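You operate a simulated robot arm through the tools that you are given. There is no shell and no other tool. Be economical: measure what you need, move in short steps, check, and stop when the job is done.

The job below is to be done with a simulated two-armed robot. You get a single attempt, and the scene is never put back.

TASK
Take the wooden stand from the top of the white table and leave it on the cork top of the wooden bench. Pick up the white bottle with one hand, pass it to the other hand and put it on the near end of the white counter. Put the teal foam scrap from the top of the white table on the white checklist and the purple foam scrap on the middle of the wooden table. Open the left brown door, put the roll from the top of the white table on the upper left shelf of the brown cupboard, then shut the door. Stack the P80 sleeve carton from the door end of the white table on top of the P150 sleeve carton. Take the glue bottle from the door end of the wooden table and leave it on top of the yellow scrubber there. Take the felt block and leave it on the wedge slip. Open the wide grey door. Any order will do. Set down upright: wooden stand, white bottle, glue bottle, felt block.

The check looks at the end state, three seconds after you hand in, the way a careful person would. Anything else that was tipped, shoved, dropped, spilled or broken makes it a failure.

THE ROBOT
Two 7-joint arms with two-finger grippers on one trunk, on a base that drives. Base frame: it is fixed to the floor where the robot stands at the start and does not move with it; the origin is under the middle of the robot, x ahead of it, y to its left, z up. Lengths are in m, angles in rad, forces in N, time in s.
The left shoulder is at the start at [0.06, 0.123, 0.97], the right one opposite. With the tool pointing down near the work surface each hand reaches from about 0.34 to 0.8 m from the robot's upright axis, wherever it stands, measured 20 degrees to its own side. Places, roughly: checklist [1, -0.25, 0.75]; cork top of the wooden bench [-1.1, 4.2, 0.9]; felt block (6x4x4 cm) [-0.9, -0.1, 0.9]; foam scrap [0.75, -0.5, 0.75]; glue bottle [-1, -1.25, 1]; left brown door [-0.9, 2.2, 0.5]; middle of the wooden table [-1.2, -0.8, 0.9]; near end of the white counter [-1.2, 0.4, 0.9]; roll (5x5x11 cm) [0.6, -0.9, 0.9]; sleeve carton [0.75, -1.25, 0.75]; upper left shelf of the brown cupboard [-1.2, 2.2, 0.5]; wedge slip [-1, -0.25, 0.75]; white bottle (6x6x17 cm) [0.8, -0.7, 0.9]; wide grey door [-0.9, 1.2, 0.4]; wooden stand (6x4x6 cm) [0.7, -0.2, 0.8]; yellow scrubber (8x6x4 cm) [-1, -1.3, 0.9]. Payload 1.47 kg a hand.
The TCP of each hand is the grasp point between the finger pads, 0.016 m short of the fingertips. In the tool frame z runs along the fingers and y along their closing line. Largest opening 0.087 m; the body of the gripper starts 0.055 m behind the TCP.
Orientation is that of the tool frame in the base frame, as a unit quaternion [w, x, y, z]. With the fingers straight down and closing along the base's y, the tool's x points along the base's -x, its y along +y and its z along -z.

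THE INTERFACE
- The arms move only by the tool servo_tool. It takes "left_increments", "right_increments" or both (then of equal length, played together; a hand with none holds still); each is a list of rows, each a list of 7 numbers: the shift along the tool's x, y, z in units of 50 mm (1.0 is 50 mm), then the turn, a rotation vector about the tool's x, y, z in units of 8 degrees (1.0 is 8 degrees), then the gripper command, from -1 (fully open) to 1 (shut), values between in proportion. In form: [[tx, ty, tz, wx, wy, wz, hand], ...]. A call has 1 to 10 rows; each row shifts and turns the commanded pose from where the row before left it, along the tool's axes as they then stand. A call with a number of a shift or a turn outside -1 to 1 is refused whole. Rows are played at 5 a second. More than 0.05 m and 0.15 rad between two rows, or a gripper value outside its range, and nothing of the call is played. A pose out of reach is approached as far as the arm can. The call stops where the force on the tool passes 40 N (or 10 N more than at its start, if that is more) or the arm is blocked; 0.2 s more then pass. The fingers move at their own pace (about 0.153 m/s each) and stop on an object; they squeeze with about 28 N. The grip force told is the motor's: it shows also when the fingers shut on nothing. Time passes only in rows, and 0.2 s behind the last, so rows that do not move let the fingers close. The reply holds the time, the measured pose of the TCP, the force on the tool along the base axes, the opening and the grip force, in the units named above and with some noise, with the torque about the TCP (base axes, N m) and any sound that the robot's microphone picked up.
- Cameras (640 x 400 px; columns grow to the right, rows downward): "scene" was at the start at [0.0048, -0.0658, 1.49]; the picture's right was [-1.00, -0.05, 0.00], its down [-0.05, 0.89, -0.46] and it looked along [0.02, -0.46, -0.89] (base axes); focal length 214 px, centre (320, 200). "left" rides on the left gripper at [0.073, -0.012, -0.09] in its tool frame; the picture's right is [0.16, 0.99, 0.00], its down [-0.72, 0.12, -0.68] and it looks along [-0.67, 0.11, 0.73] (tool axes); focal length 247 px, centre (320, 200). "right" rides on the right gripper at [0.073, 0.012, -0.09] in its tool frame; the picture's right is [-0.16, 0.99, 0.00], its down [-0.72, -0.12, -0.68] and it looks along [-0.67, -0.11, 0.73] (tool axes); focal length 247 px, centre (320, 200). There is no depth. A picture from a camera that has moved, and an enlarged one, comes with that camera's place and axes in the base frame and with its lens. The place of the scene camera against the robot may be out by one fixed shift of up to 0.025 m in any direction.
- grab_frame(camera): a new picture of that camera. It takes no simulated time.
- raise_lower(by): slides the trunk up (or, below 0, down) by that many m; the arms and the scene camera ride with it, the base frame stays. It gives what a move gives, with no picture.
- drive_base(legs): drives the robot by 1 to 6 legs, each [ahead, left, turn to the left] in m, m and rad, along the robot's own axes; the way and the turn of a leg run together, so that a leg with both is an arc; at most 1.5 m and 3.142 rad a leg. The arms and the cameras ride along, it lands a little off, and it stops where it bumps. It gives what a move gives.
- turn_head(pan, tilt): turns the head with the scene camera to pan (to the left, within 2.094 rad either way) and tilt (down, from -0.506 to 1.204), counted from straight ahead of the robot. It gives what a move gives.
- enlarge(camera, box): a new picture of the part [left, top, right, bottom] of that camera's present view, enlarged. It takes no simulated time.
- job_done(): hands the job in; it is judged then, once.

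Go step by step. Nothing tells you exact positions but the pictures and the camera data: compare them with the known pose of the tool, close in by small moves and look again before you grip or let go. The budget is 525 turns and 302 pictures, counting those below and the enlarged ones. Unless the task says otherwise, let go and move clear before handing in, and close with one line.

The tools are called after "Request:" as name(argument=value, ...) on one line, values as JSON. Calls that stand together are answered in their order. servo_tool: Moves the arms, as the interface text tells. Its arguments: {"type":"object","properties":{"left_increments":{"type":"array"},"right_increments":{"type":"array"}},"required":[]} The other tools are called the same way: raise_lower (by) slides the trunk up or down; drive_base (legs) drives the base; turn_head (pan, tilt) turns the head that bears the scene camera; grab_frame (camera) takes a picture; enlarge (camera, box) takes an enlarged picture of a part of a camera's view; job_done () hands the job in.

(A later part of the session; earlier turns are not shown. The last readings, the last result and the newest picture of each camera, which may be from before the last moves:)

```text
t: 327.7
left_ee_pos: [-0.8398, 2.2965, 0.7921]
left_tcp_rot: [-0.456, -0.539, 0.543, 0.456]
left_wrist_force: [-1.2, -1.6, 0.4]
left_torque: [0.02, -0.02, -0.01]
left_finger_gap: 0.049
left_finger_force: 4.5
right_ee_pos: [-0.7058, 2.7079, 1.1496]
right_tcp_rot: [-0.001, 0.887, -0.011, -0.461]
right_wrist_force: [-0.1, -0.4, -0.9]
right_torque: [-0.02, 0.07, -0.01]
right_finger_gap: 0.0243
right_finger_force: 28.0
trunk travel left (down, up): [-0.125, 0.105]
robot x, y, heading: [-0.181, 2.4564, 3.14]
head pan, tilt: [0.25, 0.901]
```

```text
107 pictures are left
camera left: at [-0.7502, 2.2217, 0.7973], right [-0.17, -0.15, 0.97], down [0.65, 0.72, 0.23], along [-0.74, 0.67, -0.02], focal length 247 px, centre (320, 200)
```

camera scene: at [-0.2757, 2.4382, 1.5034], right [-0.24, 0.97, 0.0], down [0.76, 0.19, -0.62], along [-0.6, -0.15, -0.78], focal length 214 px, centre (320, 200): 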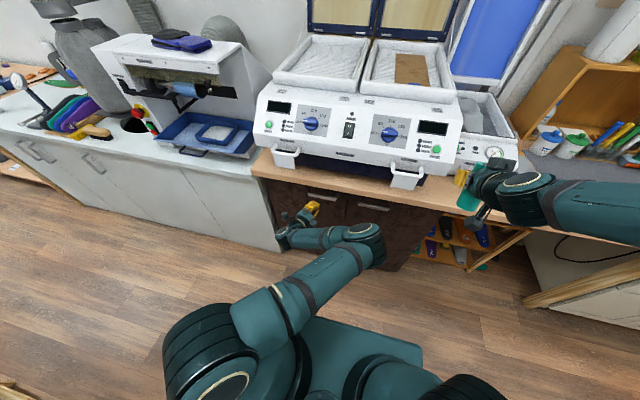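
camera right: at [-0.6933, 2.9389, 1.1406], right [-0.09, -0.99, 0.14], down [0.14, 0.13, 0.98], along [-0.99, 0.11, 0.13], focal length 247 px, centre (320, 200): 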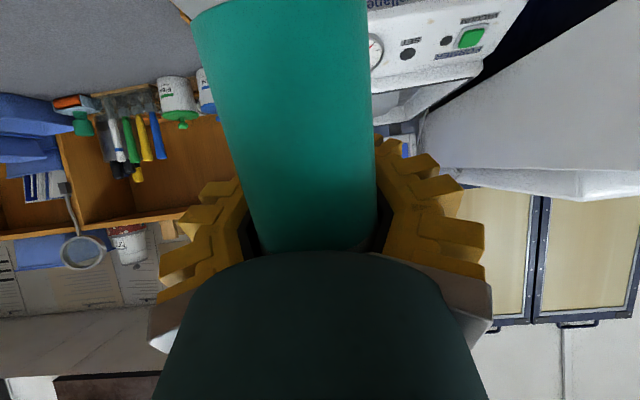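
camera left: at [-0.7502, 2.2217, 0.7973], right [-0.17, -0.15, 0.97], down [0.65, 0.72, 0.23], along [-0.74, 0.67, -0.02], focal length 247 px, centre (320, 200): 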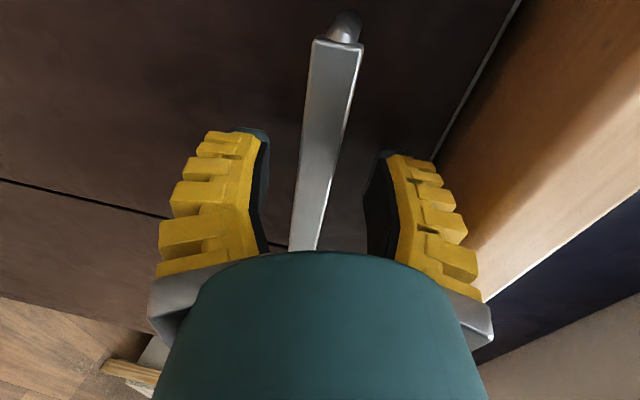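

Request:
servo_tool(left_increments=[[0, 0.04, 0.2, 0, 0, 0, 0], [0, 0.04, 0.2, 0, 0, 0, 0], [0, 0, 0, 0, 0, 0, 0]])

Request:
grab_frame(camera="left")

```text
t: 328.5
left_ee_pos: [-0.8586, 2.2952, 0.7936]
left_tcp_rot: [-0.456, -0.539, 0.542, 0.456]
left_wrist_force: [-0.3, -0.4, 0.2]
left_torque: [0.03, -0.01, 0.01]
left_finger_gap: 0.0489
left_finger_force: 4.7
right_ee_pos: [-0.7068, 2.706, 1.149]
right_tcp_rot: [0.0, 0.887, -0.01, -0.461]
right_wrist_force: [-0.4, -0.4, -0.3]
right_torque: [-0.02, 0.02, 0.0]
right_finger_gap: 0.0241
right_finger_force: 27.8
trunk travel left (down, up): [-0.125, 0.105]
robot x, y, heading: [-0.1836, 2.4547, 3.135]
head pan, tilt: [0.25, 0.901]
```

```text
106 pictures are left
camera left: at [-0.7694, 2.2218, 0.7995], right [-0.17, -0.15, 0.97], down [0.65, 0.72, 0.23], along [-0.74, 0.67, -0.02], focal length 247 px, centre (320, 200)
```

left: 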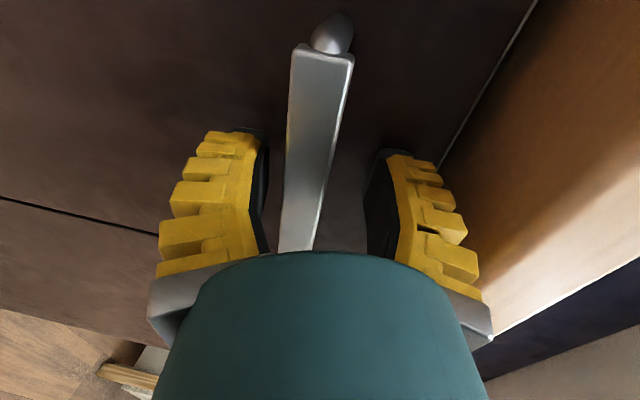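

Request:
servo_tool(left_increments=[[0, 0.02, 0.1, 0, 0, 0, 0], [0, 0, 0, 0, 0, 0, 1], [0, 0, 0, 0, 0, 0, 1], [0, 0, 0, 0, 0, 0, 1]])

Request:
grab_frame(camera="left")

```text
t: 329.5
left_ee_pos: [-0.865, 2.2963, 0.7903]
left_tcp_rot: [-0.454, -0.541, 0.543, 0.455]
left_wrist_force: [-3.3, 0.6, -23.7]
left_torque: [0.07, 0.32, 0.09]
left_finger_gap: 0.0061
left_finger_force: 29.4
right_ee_pos: [-0.7087, 2.7069, 1.1469]
right_tcp_rot: [-0.001, 0.888, -0.011, -0.46]
right_wrist_force: [0.1, 0.4, -0.2]
right_torque: [-0.03, 0.03, 0.02]
right_finger_gap: 0.024
right_finger_force: 28.0
trunk travel left (down, up): [-0.125, 0.105]
robot x, y, heading: [-0.1808, 2.4574, 3.14]
head pan, tilt: [0.25, 0.901]
```

```text
105 pictures are left
camera left: at [-0.7748, 2.2218, 0.7968], right [-0.17, -0.16, 0.97], down [0.65, 0.72, 0.23], along [-0.74, 0.67, -0.02], focal length 247 px, centre (320, 200)
```

left: 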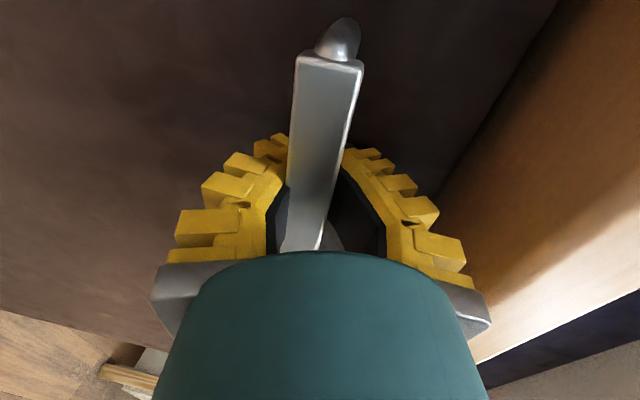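

The fingers now close behind the bar. Pulling along the arc.

Request:
servo_tool(left_increments=[[0, -0.08, -0.3, 0, 0, 0, 1], [0.03, -0.08, -0.5, 0, -0.8, 0.14, 1], [0.04, -0.09, -0.55, 0, -1, 0.17, 1], [0, 0, 0, 0, 0, 0, 1]])

Request:
grab_frame(camera="left")

Request:
grab_frame(camera="scene")

```text
t: 330.5
left_ee_pos: [-0.7962, 2.2878, 0.7912]
left_tcp_rot: [-0.394, -0.467, 0.607, 0.509]
left_wrist_force: [-6.3, -14.8, -21.4]
left_torque: [0.24, 0.43, -0.04]
left_finger_gap: 0.0058
left_finger_force: 29.4
right_ee_pos: [-0.7078, 2.7059, 1.1477]
right_tcp_rot: [-0.001, 0.888, -0.011, -0.46]
right_wrist_force: [-0.1, 0.1, -0.5]
right_torque: [-0.02, 0.01, -0.02]
right_finger_gap: 0.0239
right_finger_force: 27.8
trunk travel left (down, up): [-0.125, 0.105]
robot x, y, heading: [-0.1853, 2.4577, 3.143]
head pan, tilt: [0.25, 0.901]
```

```text
104 pictures are left
camera left: at [-0.7285, 2.1928, 0.7962], right [-0.2, -0.11, 0.97], down [0.81, 0.54, 0.23], along [-0.55, 0.84, -0.02], focal length 247 px, centre (320, 200)
```

left: 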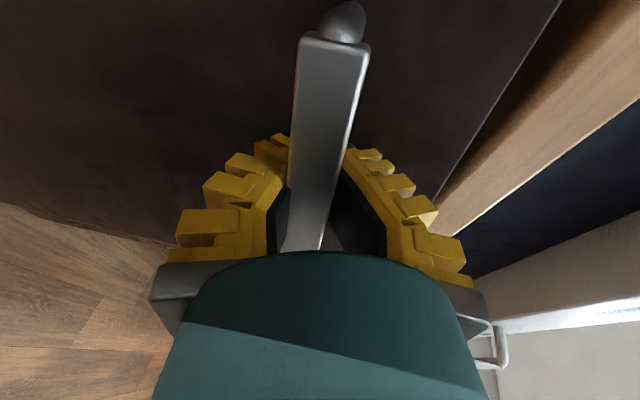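

```text
103 pictures are left
camera scene: at [-0.2785, 2.4358, 1.5031], right [-0.25, 0.97, 0.0], down [0.76, 0.19, -0.62], along [-0.6, -0.15, -0.79], focal length 214 px, centre (320, 200)
```

scene: 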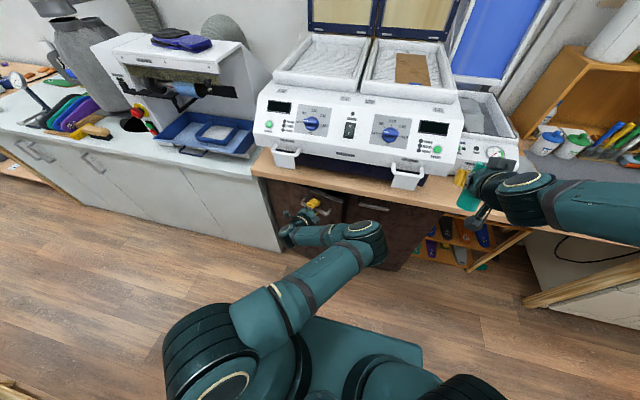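

The door is opening. Continuing the arc.

Request:
servo_tool(left_increments=[[0.12, -0.15, -0.58, 0, -1, 0.17, 1], [0.08, -0.1, -0.58, 0, -1, 0.17, 1], [0.08, -0.1, -0.58, 0, -1, 0.17, 1], [0, 0, 0, 0, 0, 0, 1]])

Request:
grab_frame(camera="scene")

```text
t: 331.1
left_ee_pos: [-0.7412, 2.278, 0.7903]
left_tcp_rot: [-0.355, -0.414, 0.642, 0.539]
left_wrist_force: [-8.3, -18.1, -24.5]
left_torque: [0.54, 0.44, -0.04]
left_finger_gap: 0.0059
left_finger_force: 29.4
left hand out of reach, approached as far as the arm can: row 1, 2
right_ee_pos: [-0.7063, 2.7054, 1.1501]
right_tcp_rot: [0.0, 0.888, -0.01, -0.46]
right_wrist_force: [-0.4, -0.1, 0.1]
right_torque: [-0.01, 0.04, 0.01]
right_finger_gap: 0.0238
right_finger_force: 28.0
trunk travel left (down, up): [-0.125, 0.105]
robot x, y, heading: [-0.183, 2.4577, 3.143]
head pan, tilt: [0.25, 0.901]
stopped in row 2 (left hand): the force on the tool passed its limit at 72 N (the readings are from after the stop); the commanded pose is now the measured one
```

```text
102 pictures are left
camera scene: at [-0.2775, 2.4371, 1.5032], right [-0.25, 0.97, 0.0], down [0.76, 0.19, -0.62], along [-0.6, -0.15, -0.78], focal length 214 px, centre (320, 200)
```

scene: 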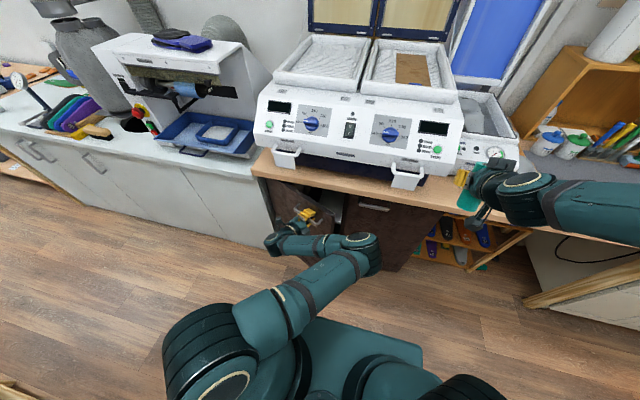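

Door is ~30° open but the wrist is at its limit. I unhook, then move the hand around the door edge to push it open from inside.

Request:
servo_tool(left_increments=[[0, 0, 0.05, 0, 0, 0, 0], [0, 0, 0, 0, 0, 0, 0], [0, 0, -0.5, 0, 0, 0, 0], [0, 0, -0.7, 0, 0, 0, 0], [0, 0, 0, 0, 1, -0.17, 0], [0, 0, 0, 0, 1, -0.17, 0], [0, 0, 0, 0, 1, -0.17, 0], [0, 0, 0, 0, 0, 0, 1]])

Request:
grab_frame(camera="left")

Request:
grab_frame(camera="scene")

```text
t: 332.9
left_ee_pos: [-0.6909, 2.2575, 0.8032]
left_tcp_rot: [-0.462, -0.536, 0.538, 0.459]
left_wrist_force: [-0.2, 0.7, 0.6]
left_torque: [0.05, -0.03, 0.01]
left_finger_gap: 0.0002
left_finger_force: 27.9
right_ee_pos: [-0.7065, 2.7061, 1.1475]
right_tcp_rot: [-0.001, 0.888, -0.011, -0.461]
right_wrist_force: [-0.1, -0.3, 0.9]
right_torque: [-0.02, 0.0, 0.01]
right_finger_gap: 0.0238
right_finger_force: 28.0
trunk travel left (down, up): [-0.125, 0.105]
robot x, y, heading: [-0.1835, 2.4584, 3.138]
head pan, tilt: [0.25, 0.901]
```

```text
101 pictures are left
camera left: at [-0.601, 2.1839, 0.8073], right [-0.15, -0.15, 0.98], down [0.65, 0.72, 0.22], along [-0.74, 0.67, -0.01], focal length 247 px, centre (320, 200)
```

left: 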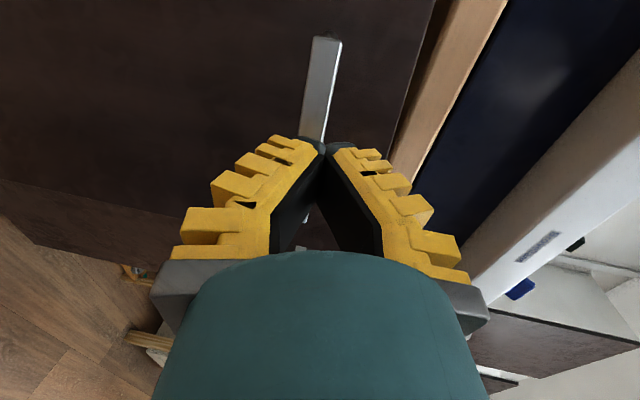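

```text
100 pictures are left
camera scene: at [-0.2759, 2.4375, 1.5033], right [-0.25, 0.97, 0.0], down [0.76, 0.19, -0.62], along [-0.6, -0.15, -0.78], focal length 214 px, centre (320, 200)
```

scene: 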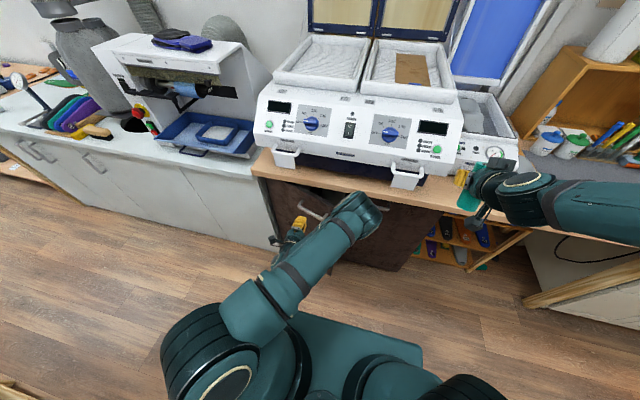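

Request:
servo_tool(left_increments=[[0, -0.5, -0.8, 0, 0, 0, 1], [0, -0.9, 0, 0, 0, 0, 1], [-0.9, 0, 0, 0, 0, 0, 1], [-0.9, 0, 0, 0, 0, 0, 1], [-0.9, 0, 0, 0, 0, 0, 1], [-0.9, 0, 0, 0, 0, 0, 1], [0, 0, 0, 0, 0, 0, 1]])

Request:
grab_frame(camera="left")

Request:
enlarge(camera="scene", box=[220, 150, 440, 300])

```text
t: 334.5
left_ee_pos: [-0.6389, 2.4376, 0.7402]
left_tcp_rot: [-0.46, -0.536, 0.538, 0.46]
left_wrist_force: [0.8, 0.3, 1.0]
left_torque: [-0.01, 0.02, 0.01]
left_finger_gap: 0.0
left_finger_force: 28.2
right_ee_pos: [-0.7064, 2.706, 1.1492]
right_tcp_rot: [0.0, 0.887, -0.01, -0.461]
right_wrist_force: [0.7, -0.1, -0.7]
right_torque: [0.0, 0.01, 0.03]
right_finger_gap: 0.0239
right_finger_force: 27.7
trunk travel left (down, up): [-0.125, 0.105]
robot x, y, heading: [-0.185, 2.4582, 3.145]
head pan, tilt: [0.25, 0.901]
```

```text
99 pictures are left
camera left: at [-0.5496, 2.3636, 0.7438], right [-0.15, -0.15, 0.98], down [0.66, 0.72, 0.22], along [-0.74, 0.67, -0.01], focal length 247 px, centre (320, 200)
```

left: 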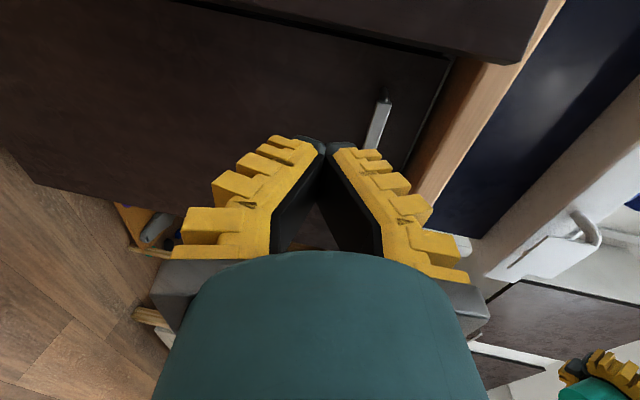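

```text
2.67 times, centred on (330, 225) of scene
camera zoom: at [-0.276, 2.4372, 1.5033], right [-0.25, 0.97, 0.0], down [0.76, 0.19, -0.62], along [-0.6, -0.15, -0.78], focal length 572 px, centre (293, 133)
```

zoom: 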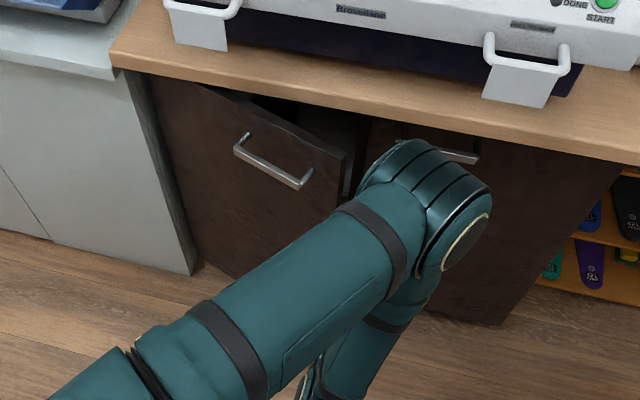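

The door stands ~15° open with its edge near (-0.80,2.39). I yaw the closed fingers 45° left to slip them behind the edge, staying below the right handle.

Request:
servo_tool(left_increments=[[0, 0, 0, 0, 1, -0.17, 1], [0, 0, 0, 0, 1, -0.17, 1], [0, 0, 0, 0, 1, -0.17, 1], [0, 0, 0, 0, 1, -0.17, 1], [0, 0, 0, 0, 1, -0.17, 1], [0, 0, 0, 0, 0.6, -0.1, 1], [0, 0, 0, 0, 0, 0, 1]])

Request:
grab_frame(camera="left")

```text
t: 336.1
left_ee_pos: [-0.6394, 2.4379, 0.7391]
left_tcp_rot: [0.599, 0.705, -0.286, -0.249]
left_wrist_force: [-0.1, -0.9, 0.3]
left_torque: [0.03, 0.01, 0.01]
left_finger_gap: 0.0
left_finger_force: 28.1
right_ee_pos: [-0.7061, 2.7063, 1.1491]
right_tcp_rot: [0.0, 0.887, -0.011, -0.462]
right_wrist_force: [-0.9, -0.3, -0.3]
right_torque: [0.05, 0.02, 0.02]
right_finger_gap: 0.0236
right_finger_force: 27.7
trunk travel left (down, up): [-0.125, 0.105]
robot x, y, heading: [-0.1858, 2.4589, 3.138]
head pan, tilt: [0.25, 0.901]
```

```text
97 pictures are left
camera left: at [-0.5251, 2.4498, 0.7436], right [0.01, -0.23, 0.97], down [-0.06, 0.97, 0.23], along [-1.0, -0.06, 0.0], focal length 247 px, centre (320, 200)
```

left: 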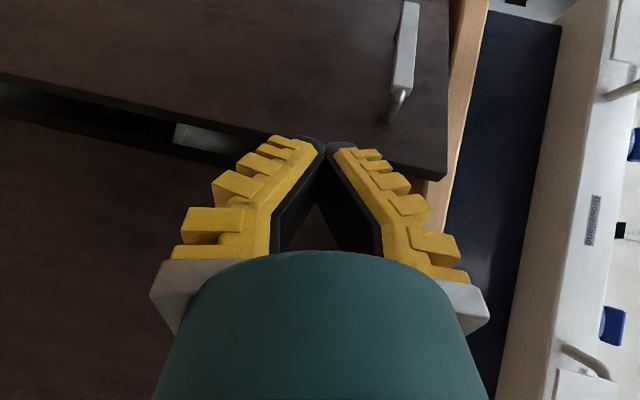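

Request:
servo_tool(left_increments=[[-0.7, -0.15, 0, 0, 0, 0, 1], [-0.7, -0.1, 0, 0, 0, 0, 1], [-0.64, 0, 0, 0, 0, 0, 1], [0, 0.1, 0.7, 0, 0, 0, 1], [0, 0.1, 0.7, 0, 0, 0, 1], [0, 0, 0, 0, 0, 0, 1]])

Request:
grab_frame(camera="left")

```text
t: 337.5
left_ee_pos: [-0.7615, 2.4627, 0.7261]
left_tcp_rot: [0.6, 0.704, -0.287, -0.249]
left_wrist_force: [0.5, -0.2, -0.1]
left_torque: [-0.04, -0.01, 0.03]
left_finger_gap: 0.0
left_finger_force: 28.3
right_ee_pos: [-0.7056, 2.7067, 1.1495]
right_tcp_rot: [0.0, 0.887, -0.011, -0.461]
right_wrist_force: [0.1, -0.1, -0.7]
right_torque: [0.0, 0.0, 0.01]
right_finger_gap: 0.0238
right_finger_force: 27.9
trunk travel left (down, up): [-0.125, 0.105]
robot x, y, heading: [-0.1822, 2.4596, 3.14]
head pan, tilt: [0.25, 0.901]
```

```text
96 pictures are left
camera left: at [-0.6462, 2.4739, 0.7311], right [0.01, -0.23, 0.97], down [-0.05, 0.97, 0.23], along [-1.0, -0.05, 0.0], focal length 247 px, centre (320, 200)
```

left: 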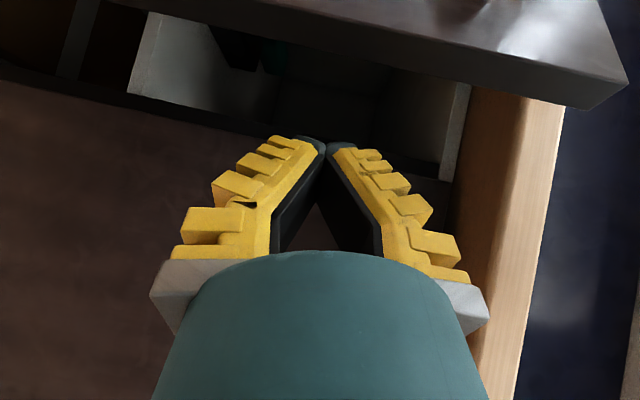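

Request:
servo_tool(left_increments=[[0, 0.1, 0.7, 0, 0, 0, 1], [0, 0.1, 0.7, 0, 0, 0, 1], [0, 0, 0, 0, 0, 0, 1]])

Request:
grab_frame(camera="left")

```text
t: 338.3
left_ee_pos: [-0.8096, 2.4094, 0.7282]
left_tcp_rot: [0.601, 0.703, -0.287, -0.249]
left_wrist_force: [-0.6, -0.2, -0.3]
left_torque: [0.02, 0.01, 0.02]
left_finger_gap: 0.0
left_finger_force: 27.9
right_ee_pos: [-0.7062, 2.707, 1.1481]
right_tcp_rot: [0.0, 0.887, -0.011, -0.461]
right_wrist_force: [0.0, 0.7, -0.6]
right_torque: [-0.01, 0.02, 0.01]
right_finger_gap: 0.0235
right_finger_force: 27.8
trunk travel left (down, up): [-0.125, 0.105]
robot x, y, heading: [-0.1879, 2.457, 3.139]
head pan, tilt: [0.25, 0.901]
```

```text
95 pictures are left
camera left: at [-0.6949, 2.422, 0.7314], right [0.01, -0.22, 0.97], down [-0.05, 0.97, 0.22], along [-1.0, -0.05, 0.0], focal length 247 px, centre (320, 200)
```

left: 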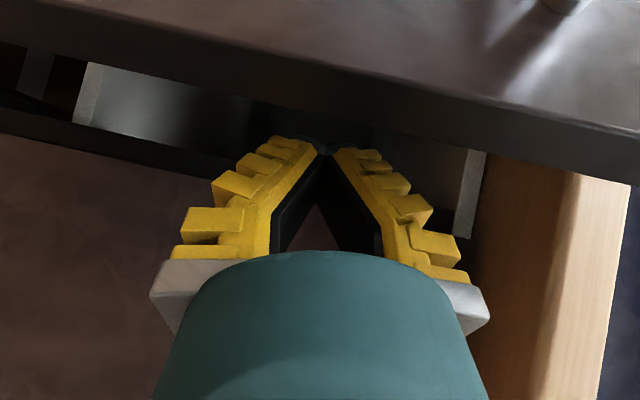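

Request:
servo_tool(left_increments=[[-0.1, 0.05, 0.5, 0, 0, 0, 1], [0, 0.05, 0.5, 0, 0, 0, 1], [0, 0, 0, 0, 0, 0, 1]])

Request:
grab_frame(camera="left")

```text
t: 339.1
left_ee_pos: [-0.85, 2.3779, 0.7253]
left_tcp_rot: [0.6, 0.704, -0.288, -0.249]
left_wrist_force: [-0.8, 0.0, -0.2]
left_torque: [-0.03, 0.01, 0.02]
left_finger_gap: 0.0001
left_finger_force: 28.0
right_ee_pos: [-0.706, 2.7066, 1.1487]
right_tcp_rot: [0.0, 0.887, -0.011, -0.461]
right_wrist_force: [0.1, 0.3, -0.3]
right_torque: [0.02, 0.02, -0.02]
right_finger_gap: 0.0234
right_finger_force: 27.7
trunk travel left (down, up): [-0.125, 0.105]
robot x, y, heading: [-0.1819, 2.4539, 3.142]
head pan, tilt: [0.25, 0.901]
```

```text
94 pictures are left
camera left: at [-0.734, 2.3889, 0.7288], right [0.01, -0.22, 0.97], down [-0.05, 0.97, 0.22], along [-1.0, -0.05, 0.0], focal length 247 px, centre (320, 200)
```

left: 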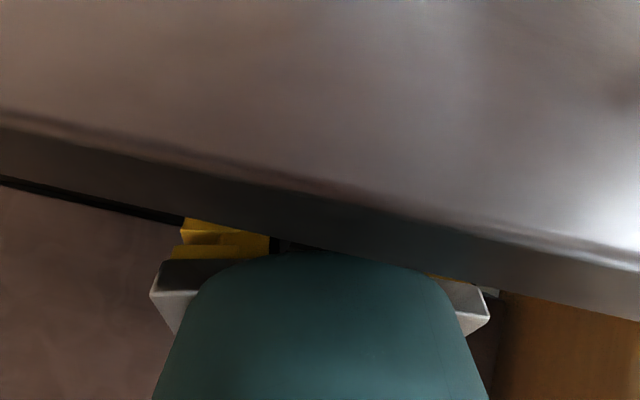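

Fingers are behind the door. I swing it open by rotating the hand about the hinge.

Request:
servo_tool(left_increments=[[0.72, -0.08, -0.5, 0, -1, 0.16, 1], [0.72, -0.08, -0.5, 0, -1, 0.16, 1], [0.72, -0.08, -0.5, 0, -1, 0.16, 1], [0, 0, 0, 0, 0, 0, 1]])

Request:
grab_frame(camera="scene")

```text
t: 340.1
left_ee_pos: [-0.7247, 2.3392, 0.7218]
left_tcp_rot: [0.534, 0.627, -0.43, -0.371]
left_wrist_force: [-0.1, -0.2, 0.2]
left_torque: [-0.01, 0.01, 0.02]
left_finger_gap: 0.0
left_finger_force: 28.5
right_ee_pos: [-0.7055, 2.7062, 1.1485]
right_tcp_rot: [0.0, 0.888, -0.011, -0.46]
right_wrist_force: [-0.5, 0.5, -0.3]
right_torque: [0.01, 0.02, 0.02]
right_finger_gap: 0.0233
right_finger_force: 28.3
trunk travel left (down, up): [-0.125, 0.105]
robot x, y, heading: [-0.1803, 2.4587, 3.14]
head pan, tilt: [0.25, 0.901]
```

```text
93 pictures are left
camera scene: at [-0.2763, 2.4379, 1.5033], right [-0.25, 0.97, 0.0], down [0.76, 0.19, -0.62], along [-0.6, -0.15, -0.78], focal length 214 px, centre (320, 200)
```

scene: 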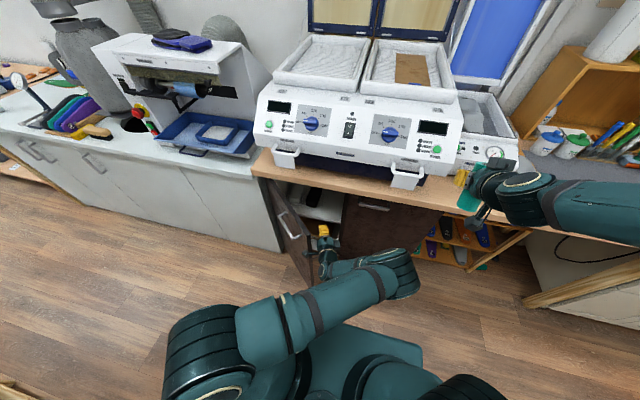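

The door is swinging well, ~55° now. Continuing.

Request:
servo_tool(left_increments=[[0.72, -0.08, -0.5, 0, -1, 0.16, 1], [0.72, -0.08, -0.5, 0, -1, 0.16, 1], [0.72, -0.08, -0.5, 0, -1, 0.16, 1], [0.72, -0.08, -0.5, 0, -1, 0.16, 1], [0, 0, 0, 0, 0, 0, 1]])

Request:
grab_frame(camera="scene")

```text
t: 341.0
left_ee_pos: [-0.6087, 2.2237, 0.7187]
left_tcp_rot: [-0.424, -0.505, 0.575, 0.484]
left_wrist_force: [10.7, 8.7, 5.5]
left_torque: [-0.36, -0.34, 1.46]
left_finger_gap: 0.0
left_finger_force: 27.1
left hand out of reach, approached as far as the arm can: row 4
right_ee_pos: [-0.7054, 2.7046, 1.1496]
right_tcp_rot: [-0.001, 0.888, -0.011, -0.46]
right_wrist_force: [-0.9, -0.1, -0.4]
right_torque: [0.01, 0.03, -0.02]
right_finger_gap: 0.0233
right_finger_force: 28.1
trunk travel left (down, up): [-0.125, 0.105]
robot x, y, heading: [-0.1844, 2.4608, -3.145]
head pan, tilt: [0.25, 0.901]
stopped in row 4 (left hand): the force on the tool passed its limit at 88 N (the readings are from after the stop); the commanded pose is now the measured one
```

```text
92 pictures are left
camera scene: at [-0.2754, 2.4374, 1.5033], right [-0.25, 0.97, 0.0], down [0.76, 0.19, -0.62], along [-0.6, -0.15, -0.78], focal length 214 px, centre (320, 200)
```

scene: 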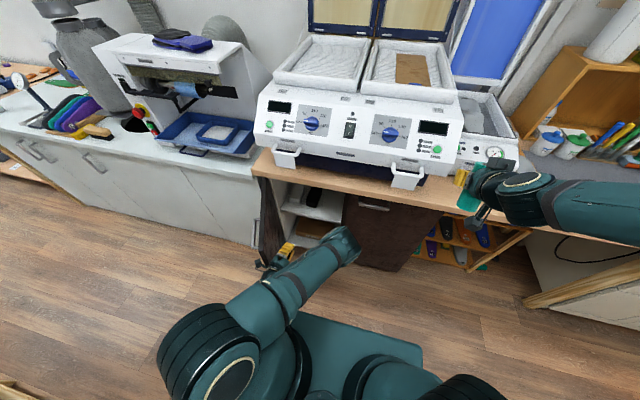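

The door is open ~90° and the shelves are visible. I pull the left hand away and look inside.

Request:
servo_tool(left_increments=[[-0.6, 0, -0.2, 0, 0, 0, 1], [-0.6, 0, -0.6, 0, 0, 0, 1], [0, 0, -0.6, 0, 0, 0, 1]])

Request:
grab_frame(camera="left")

Request:
enlarge(camera="scene", box=[240, 150, 400, 280])

```text
t: 341.8
left_ee_pos: [-0.568, 2.2938, 0.7443]
left_tcp_rot: [-0.425, -0.506, 0.575, 0.483]
left_wrist_force: [-0.7, 0.3, 1.0]
left_torque: [-0.03, 0.02, -0.02]
left_finger_gap: 0.0
left_finger_force: 27.4
left hand out of reach, approached as far as the arm can: row 2, 3
right_ee_pos: [-0.7064, 2.7053, 1.1493]
right_tcp_rot: [-0.001, 0.888, -0.011, -0.46]
right_wrist_force: [-0.6, -0.3, -0.1]
right_torque: [-0.02, 0.04, 0.02]
right_finger_gap: 0.0229
right_finger_force: 28.1
trunk travel left (down, up): [-0.125, 0.105]
robot x, y, heading: [-0.1848, 2.4603, 3.139]
head pan, tilt: [0.25, 0.901]
```

```text
91 pictures are left
camera left: at [-0.4882, 2.2092, 0.7488], right [-0.19, -0.14, 0.97], down [0.74, 0.64, 0.23], along [-0.65, 0.76, -0.02], focal length 247 px, centre (320, 200)
```

left: 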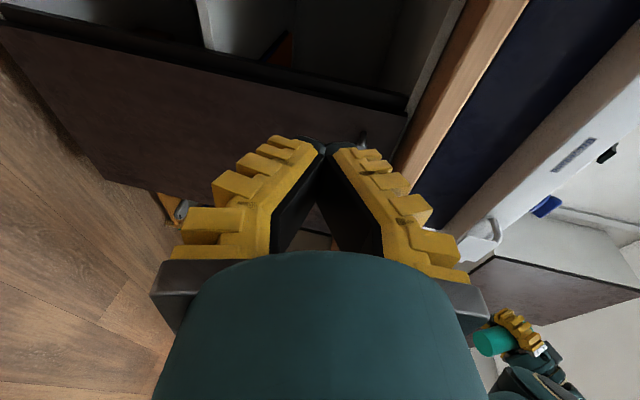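

```text
3.08 times, centred on (320, 215) of scene
camera zoom: at [-0.2757, 2.4376, 1.5033], right [-0.25, 0.97, 0.0], down [0.76, 0.19, -0.62], along [-0.6, -0.15, -0.78], focal length 660 px, centre (320, 154)
```

zoom: 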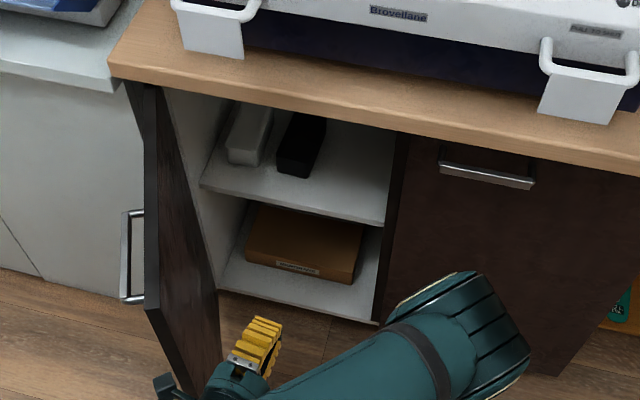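

The upper shelf (z≈0.6) has a free area on its right, around (-0.95,2.32). Let me see exactly how the roll sits in the right hand.

Request:
enlarge(camera="scene", box=[430, 140, 550, 240])

Request:
grab_frame(camera="right")

```text
4.00 times, centred on (490, 190) of scene
camera zoom: at [-0.2757, 2.4376, 1.5033], right [-0.25, 0.97, 0.0], down [0.76, 0.19, -0.62], along [-0.6, -0.15, -0.78], focal length 858 px, centre (-360, 240)
```

zoom: 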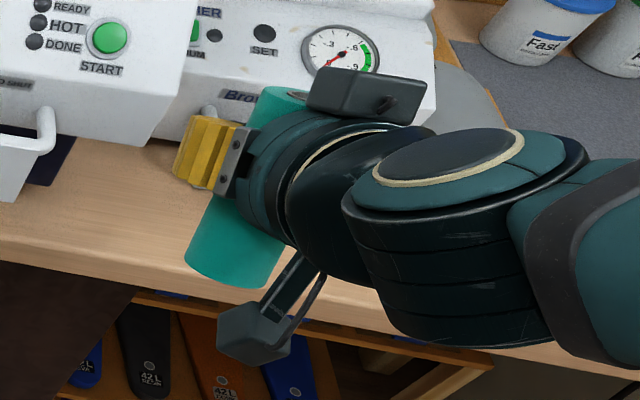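

```text
88 pictures are left
camera right: at [-0.5899, 2.6913, 1.1406], right [-0.11, -0.98, 0.14], down [0.14, 0.12, 0.98], along [-0.98, 0.13, 0.13], focal length 247 px, centre (320, 200)
```

right: 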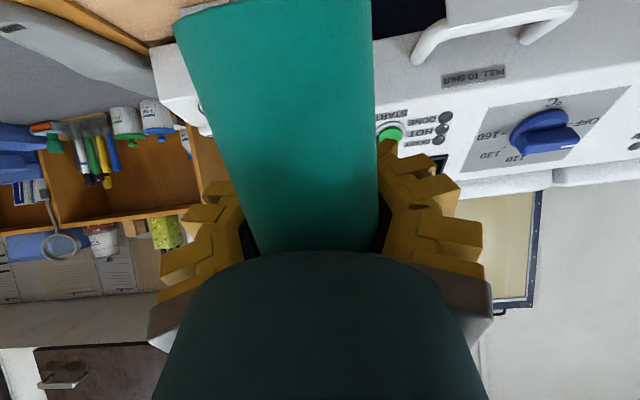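

The roll now sits perpendicular to the fingers, so a horizontal tool will make it upright; its bottom is ~6.5 cm below the grip point. First I lift the left hand out of the way, up over the door.

Request:
servo_tool(left_increments=[[0, 0.9, 0, 0, 0, 0, 1], [0, 0.9, 0, 0, 0, 0, 1], [0, 0.9, 0, 0, 0, 0, 1], [0, 0.9, 0, 0, 0, 0, 1], [0, 0.9, 0, 0, 0, 0, 1], [0, 0.9, 0, 0, 0, 0, 1], [0.9, 0, 0, 0, 0, 0, 1], [0.9, 0, 0, 0, 0, 0, 1]])

Request:
grab_frame(camera="scene")

```text
t: 343.6
left_ee_pos: [-0.6805, 2.2106, 0.9566]
left_tcp_rot: [-0.427, -0.503, 0.573, 0.486]
left_wrist_force: [0.4, -0.6, 0.5]
left_torque: [0.01, 0.01, -0.01]
left_finger_gap: 0.0001
left_finger_force: 28.0
left hand out of reach, approached as far as the arm can: row 4, 5, 6, 8
right_ee_pos: [-0.7053, 2.7055, 1.1499]
right_tcp_rot: [-0.001, 0.888, -0.01, -0.459]
right_wrist_force: [-0.6, -0.7, -1.2]
right_torque: [-0.03, 0.0, -0.01]
right_finger_gap: 0.0232
right_finger_force: 27.7
trunk travel left (down, up): [-0.125, 0.105]
robot x, y, heading: [-0.1807, 2.4571, 3.141]
head pan, tilt: [0.25, 0.901]
```

```text
87 pictures are left
camera scene: at [-0.2759, 2.4373, 1.5033], right [-0.25, 0.97, 0.0], down [0.76, 0.19, -0.62], along [-0.6, -0.15, -0.78], focal length 214 px, centre (320, 200)
```

scene: 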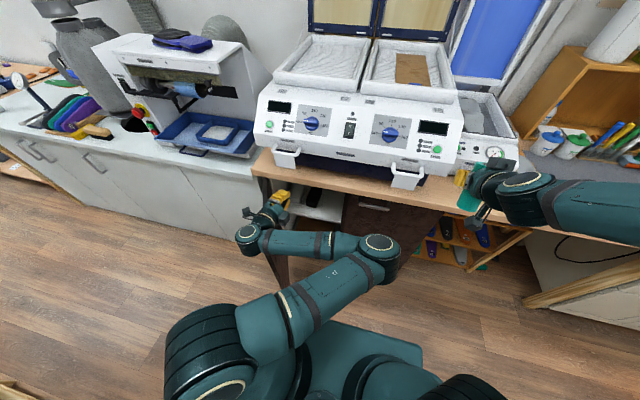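

I fold the left hand back to its normal downward pose so its elbow leaves the working space.

Request:
servo_tool(left_increments=[[0, 0, 0, 0, 0, -1, 1], [0, 0, 0, 0, 0, -1, 1], [0, 0, 0, 0, 0, -1, 1], [0, 0, 0, 0, 0, -1, 1], [0, 0, 0, 0, 0, -1, 1], [0, 0, 0, 0, 0, -1, 1], [0, 0, 0, 0, 0, -1, 1], [0, 0, 0, 0, 0, -1, 1], [0, 0, 0, 0, 0, -1, 1], [0, 0, 0, 0, 0, -1, 1]])

Request:
servo_tool(left_increments=[[0, 0, 0, 0, 0, -1, 1], [0, 0, 0, 0, 1, -0.25, 1], [0, 0, 0, 0, 1, 0, 1], [0, 0, 0, 0, 1, 0, 1], [0, 0, 0, 0, 1, 0, 1], [0, 0, 0, 0, 1, 0, 1], [0, 0, 0, 0, 1, 0, 1], [0, 0, 0, 0, 1, 0, 1], [0, 0, 0, 0, 1, 0, 1], [0, 0, 0, 0, 1, 0, 1]])

Request:
grab_frame(camera="scene")

```text
t: 344.7
left_ee_pos: [-0.6544, 2.2486, 0.9052]
left_tcp_rot: [0.302, 0.623, -0.419, -0.587]
left_wrist_force: [-0.4, -0.9, -0.8]
left_torque: [0.0, 0.0, -0.01]
left_finger_gap: 0.0
left_finger_force: 28.3
left hand out of reach, approached as far as the arm can: row 1, 2, 3, 4, 5
right_ee_pos: [-0.7061, 2.705, 1.1484]
right_tcp_rot: [0.0, 0.888, -0.01, -0.46]
right_wrist_force: [-0.6, -1.0, -0.6]
right_torque: [0.03, 0.05, 0.01]
right_finger_gap: 0.0229
right_finger_force: 28.0
trunk travel left (down, up): [-0.125, 0.105]
robot x, y, heading: [-0.1861, 2.4565, 3.143]
head pan, tilt: [0.25, 0.901]
stopped in row 5 (left hand): the force on the tool passed its limit at 107 N (the readings are from after the stop); the commanded pose is now the measured one
```

```text
t: 346.9
left_ee_pos: [-0.6501, 2.2594, 0.8962]
left_tcp_rot: [0.415, 0.891, -0.147, -0.108]
left_wrist_force: [-0.3, -0.3, 0.5]
left_torque: [0.02, 0.01, -0.01]
left_finger_gap: 0.0001
left_finger_force: 28.2
left hand out of reach, approached as far as the arm can: row 1
right_ee_pos: [-0.7062, 2.7043, 1.1497]
right_tcp_rot: [0.0, 0.888, -0.01, -0.46]
right_wrist_force: [0.2, 0.2, -0.5]
right_torque: [0.0, 0.02, 0.03]
right_finger_gap: 0.023
right_finger_force: 27.7
trunk travel left (down, up): [-0.125, 0.105]
robot x, y, heading: [-0.1831, 2.457, 3.144]
head pan, tilt: [0.25, 0.901]
```

```text
86 pictures are left
camera scene: at [-0.2765, 2.4373, 1.5033], right [-0.25, 0.97, 0.0], down [0.76, 0.19, -0.62], along [-0.6, -0.15, -0.78], focal length 214 px, centre (320, 200)
```

scene: 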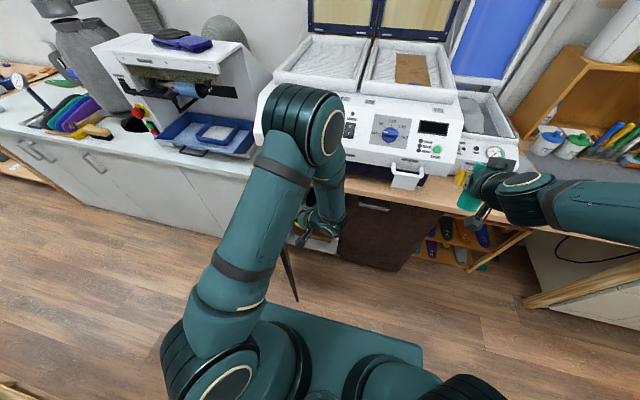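

Something was touched while the elbow flipped. I check the area closely before continuing.

Request:
enlarge(camera="scene", box=[230, 60, 430, 310])

Request:
grab_frame(camera="left")

```text
1.60 times, centred on (330, 185) of scene
camera zoom: at [-0.2765, 2.4373, 1.5033], right [-0.25, 0.97, 0.0], down [0.76, 0.19, -0.62], along [-0.6, -0.15, -0.78], focal length 343 px, centre (304, 224)
```

zoom: 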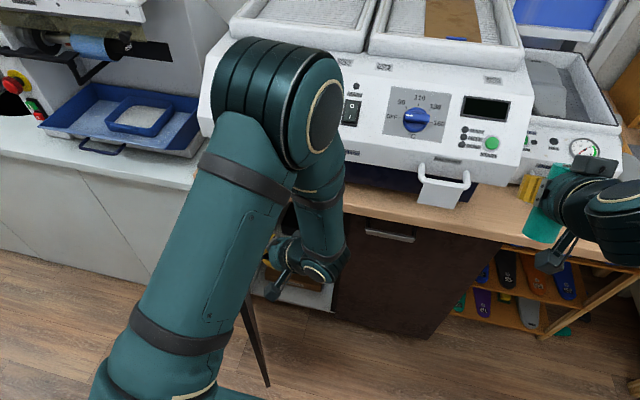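

```text
84 pictures are left
camera left: at [-0.5521, 2.3037, 0.941], right [-0.02, -0.66, 0.75], down [-0.48, 0.67, 0.57], along [-0.88, -0.35, -0.33], focal length 247 px, centre (320, 200)
```

left: 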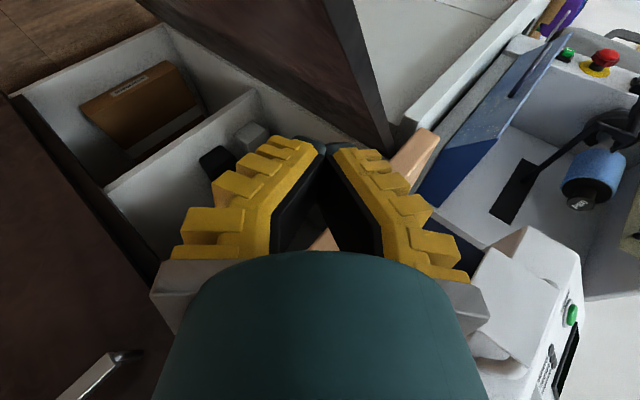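

Nothing appears displaced. I raise the left hand and turn it to point down, away from the cupboard.

Request:
servo_tool(left_increments=[[0.3, 0.6, -0.5, 0, 0, 0, 1], [0.3, 0.6, -0.5, 0, 0, 0, 1], [0.3, 0.4, -0.4, 0, 0, 0, 1], [0, 0, 0, 1, 0, 0, 1], [0, 0, 0, 1, 0, 0, 1], [0, 0, 0, 1, 0, 0, 1], [0, 0, 0, 1, 0, 0, 1], [0, 0, 0, 1, 0, 0, 1], [0, 0, 0, 1, 0, 0, 1], [0, 0, 0, 0, 0, 0, 1]])

Request:
grab_frame(camera="scene")

```text
t: 349.1
left_ee_pos: [-0.5983, 2.2454, 1.0006]
left_tcp_rot: [0.017, 0.983, -0.179, -0.041]
left_wrist_force: [-0.1, -0.5, -0.4]
left_torque: [0.01, -0.01, 0.0]
left_finger_gap: 0.0
left_finger_force: 27.7
right_ee_pos: [-0.7063, 2.7054, 1.1484]
right_tcp_rot: [0.0, 0.888, -0.01, -0.46]
right_wrist_force: [0.0, -0.6, -1.8]
right_torque: [0.0, 0.03, 0.0]
right_finger_gap: 0.0227
right_finger_force: 28.4
trunk travel left (down, up): [-0.125, 0.105]
robot x, y, heading: [-0.1872, 2.4569, 3.147]
head pan, tilt: [0.25, 0.901]
```

```text
83 pictures are left
camera scene: at [-0.2762, 2.4377, 1.5033], right [-0.25, 0.97, 0.0], down [0.76, 0.19, -0.62], along [-0.6, -0.15, -0.78], focal length 214 px, centre (320, 200)
```

scene: 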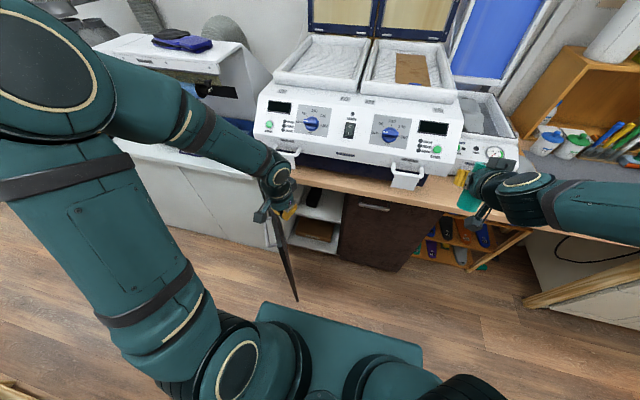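

Left arm is tidy again. Now I level the right hand so the roll is upright, then lower it in front of the right door.

Request:
servo_tool(right_increments=[[0, 0, 0, 0, -1, 0, 1], [0, 0, 0, 0, -1, 0, 1], [0, 0, 0, 0, -1, 0, 1], [0, 0, 0, 0, -0.75, 0, 1], [0.9, 0, -0.2, 0, 0, 0, 1], [0.9, 0, -0.2, 0, 0, 0, 1], [0.9, 0, 0, 0, 0, 0, 1], [0.9, 0, 0, 0, 0, 0, 1], [0.9, 0, 0, 0, 0, 0, 1], [0, 0, 0, 0, 0, 0, 1]], left_increments=[[0, 0.7, -0.4, 0, 0, 0, 1], [0, 0.7, -0.4, 0, 0, 0, 1], [0, 0, 0, 0, 0, 0, 1], [0, 0, 0, 0, 0, 0, 1], [0, 0, 0, 0, 0, 0, 1], [0, 0, 0, 0, 0, 0, 1], [0, 0, 0, 0, 0, 0, 1], [0, 0, 0, 0, 0, 0, 1], [0, 0, 0, 0, 0, 0, 1], [0, 0, 0, 0, 0, 0, 1]])

Request:
grab_frame(camera="scene")

```text
t: 351.3
left_ee_pos: [-0.6211, 2.1772, 1.0428]
left_tcp_rot: [0.017, 0.983, -0.179, -0.039]
left_wrist_force: [0.2, 0.0, 1.1]
left_torque: [-0.02, -0.05, 0.02]
left_finger_gap: 0.0
left_finger_force: 27.8
right_ee_pos: [-0.6839, 2.7082, 0.9261]
right_tcp_rot: [-0.002, 0.738, -0.009, -0.675]
right_wrist_force: [-0.5, 0.2, -0.4]
right_torque: [-0.01, 0.01, -0.04]
right_finger_gap: 0.023
right_finger_force: 28.7
right hand out of reach, approached as far as the arm can: row 5, 6
trunk travel left (down, up): [-0.125, 0.105]
robot x, y, heading: [-0.1847, 2.4604, 3.141]
head pan, tilt: [0.25, 0.901]
```

```text
82 pictures are left
camera scene: at [-0.2758, 2.437, 1.5034], right [-0.25, 0.97, 0.0], down [0.76, 0.19, -0.62], along [-0.6, -0.15, -0.78], focal length 214 px, centre (320, 200)
```

scene: 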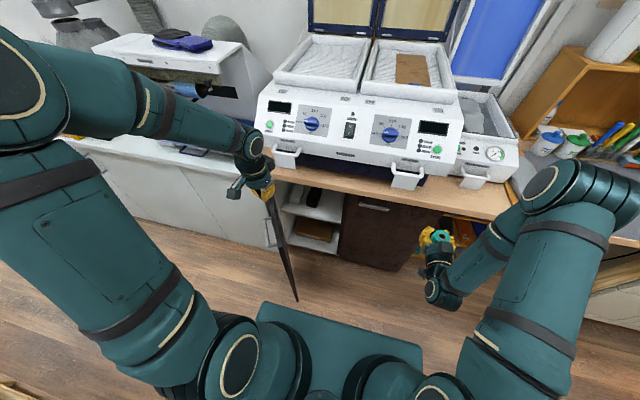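

Continue lowering, then shift left toward the open compartment.

Request:
servo_tool(right_increments=[[0.9, 0, 0, 0, 0, 0, 1], [0.9, 0, 0, 0, 0, 0, 1], [0.9, 0, 0, 0, 0, 0, 1], [0.9, 0, 0, 0, 0, 0, 1], [0, 0.9, 0, 0, 0, 0, 1], [0, 0.9, 0, 0, 0, 0, 1], [0, 0.9, 0, 0, 0, 0, 1], [0, 0.9, 0, 0, 0, 0, 1], [0, 0, 0, 0, 0, 0, 1]])

Request:
grab_frame(camera="scene")

Request:
grab_frame(camera="right")

```text
t: 353.3
left_ee_pos: [-0.6213, 2.1784, 1.0417]
left_tcp_rot: [0.018, 0.983, -0.179, -0.039]
left_wrist_force: [0.0, 0.2, 0.5]
left_torque: [-0.03, 0.02, 0.03]
left_finger_gap: 0.0
left_finger_force: 28.3
right_ee_pos: [-0.6713, 2.5273, 0.7478]
right_tcp_rot: [-0.003, 0.738, -0.01, -0.674]
right_wrist_force: [-0.2, 0.1, -0.9]
right_torque: [0.0, 0.01, -0.03]
right_finger_gap: 0.023
right_finger_force: 28.0
trunk travel left (down, up): [-0.125, 0.105]
robot x, y, heading: [-0.1854, 2.4559, 3.14]
head pan, tilt: [0.25, 0.901]
```

```text
81 pictures are left
camera scene: at [-0.2762, 2.4378, 1.5033], right [-0.25, 0.97, 0.0], down [0.76, 0.19, -0.62], along [-0.6, -0.15, -0.78], focal length 214 px, centre (320, 200)
```

scene: 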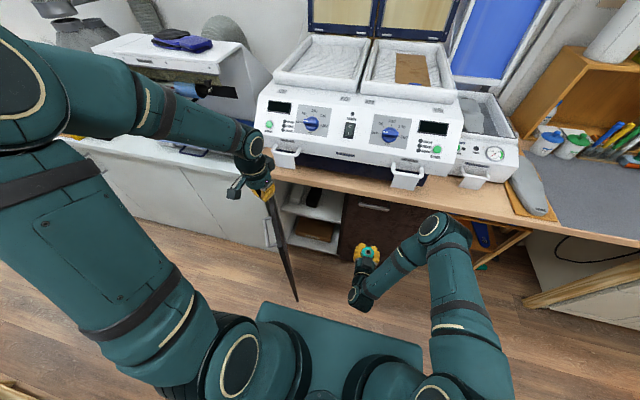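

```text
80 pictures are left
camera right: at [-0.575, 2.5129, 0.6823], right [-0.03, -0.99, 0.17], down [0.61, 0.11, 0.78], along [-0.79, 0.13, 0.6], focal length 247 px, centre (320, 200)
```

right: 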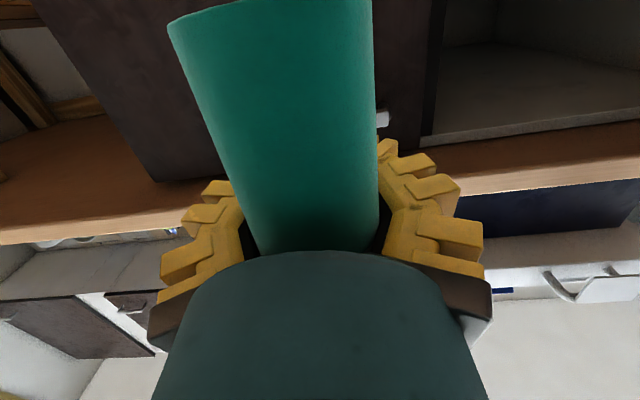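

Request:
servo_tool(right_increments=[[0, 0.9, 0, 0, 0, 0, 1], [0, 0.9, 0, 0, 0, 0, 1], [0, 0.9, 0, 0, 0, 0, 1], [0, 0.9, 0, 0, 0, 0, 1], [0.4, 0.4, 0, 0, 0, 0, 1], [0, 0, 0, 0, 0, 0, 1]])

Request:
enlarge(camera="scene", box=[230, 150, 430, 310])

Request:
grab_frame(camera="right")

```text
t: 354.7
left_ee_pos: [-0.6217, 2.1783, 1.0422]
left_tcp_rot: [0.018, 0.983, -0.179, -0.039]
left_wrist_force: [-0.3, 0.0, -0.2]
left_torque: [-0.02, 0.01, -0.01]
left_finger_gap: 0.0
left_finger_force: 28.1
right_ee_pos: [-0.6737, 2.3265, 0.729]
right_tcp_rot: [-0.003, 0.738, -0.01, -0.674]
right_wrist_force: [0.2, 0.1, -0.4]
right_torque: [-0.03, -0.02, 0.02]
right_finger_gap: 0.023
right_finger_force: 27.7
trunk travel left (down, up): [-0.125, 0.105]
robot x, y, heading: [-0.1881, 2.4554, 3.145]
head pan, tilt: [0.25, 0.901]
```

```text
2.50 times, centred on (330, 230) of scene
camera zoom: at [-0.2762, 2.4374, 1.5033], right [-0.25, 0.97, 0.0], down [0.76, 0.19, -0.62], along [-0.6, -0.15, -0.78], focal length 536 px, centre (295, 125)
```

zoom: 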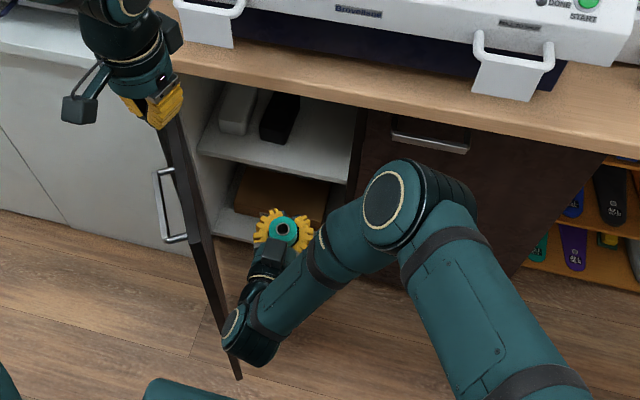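

```text
78 pictures are left
camera right: at [-0.5777, 2.3111, 0.6641], right [-0.03, -0.99, 0.17], down [0.61, 0.11, 0.78], along [-0.79, 0.13, 0.6], focal length 247 px, centre (320, 200)
```

right: 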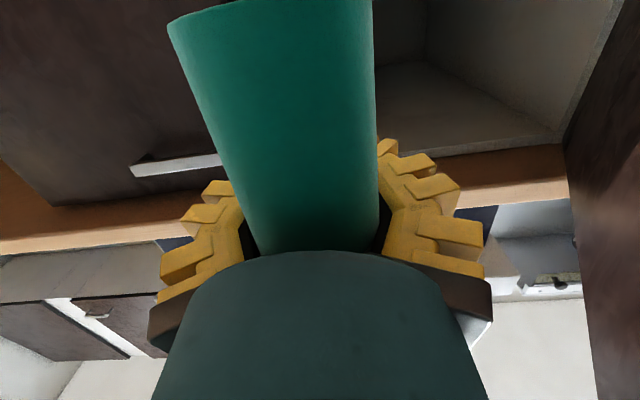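

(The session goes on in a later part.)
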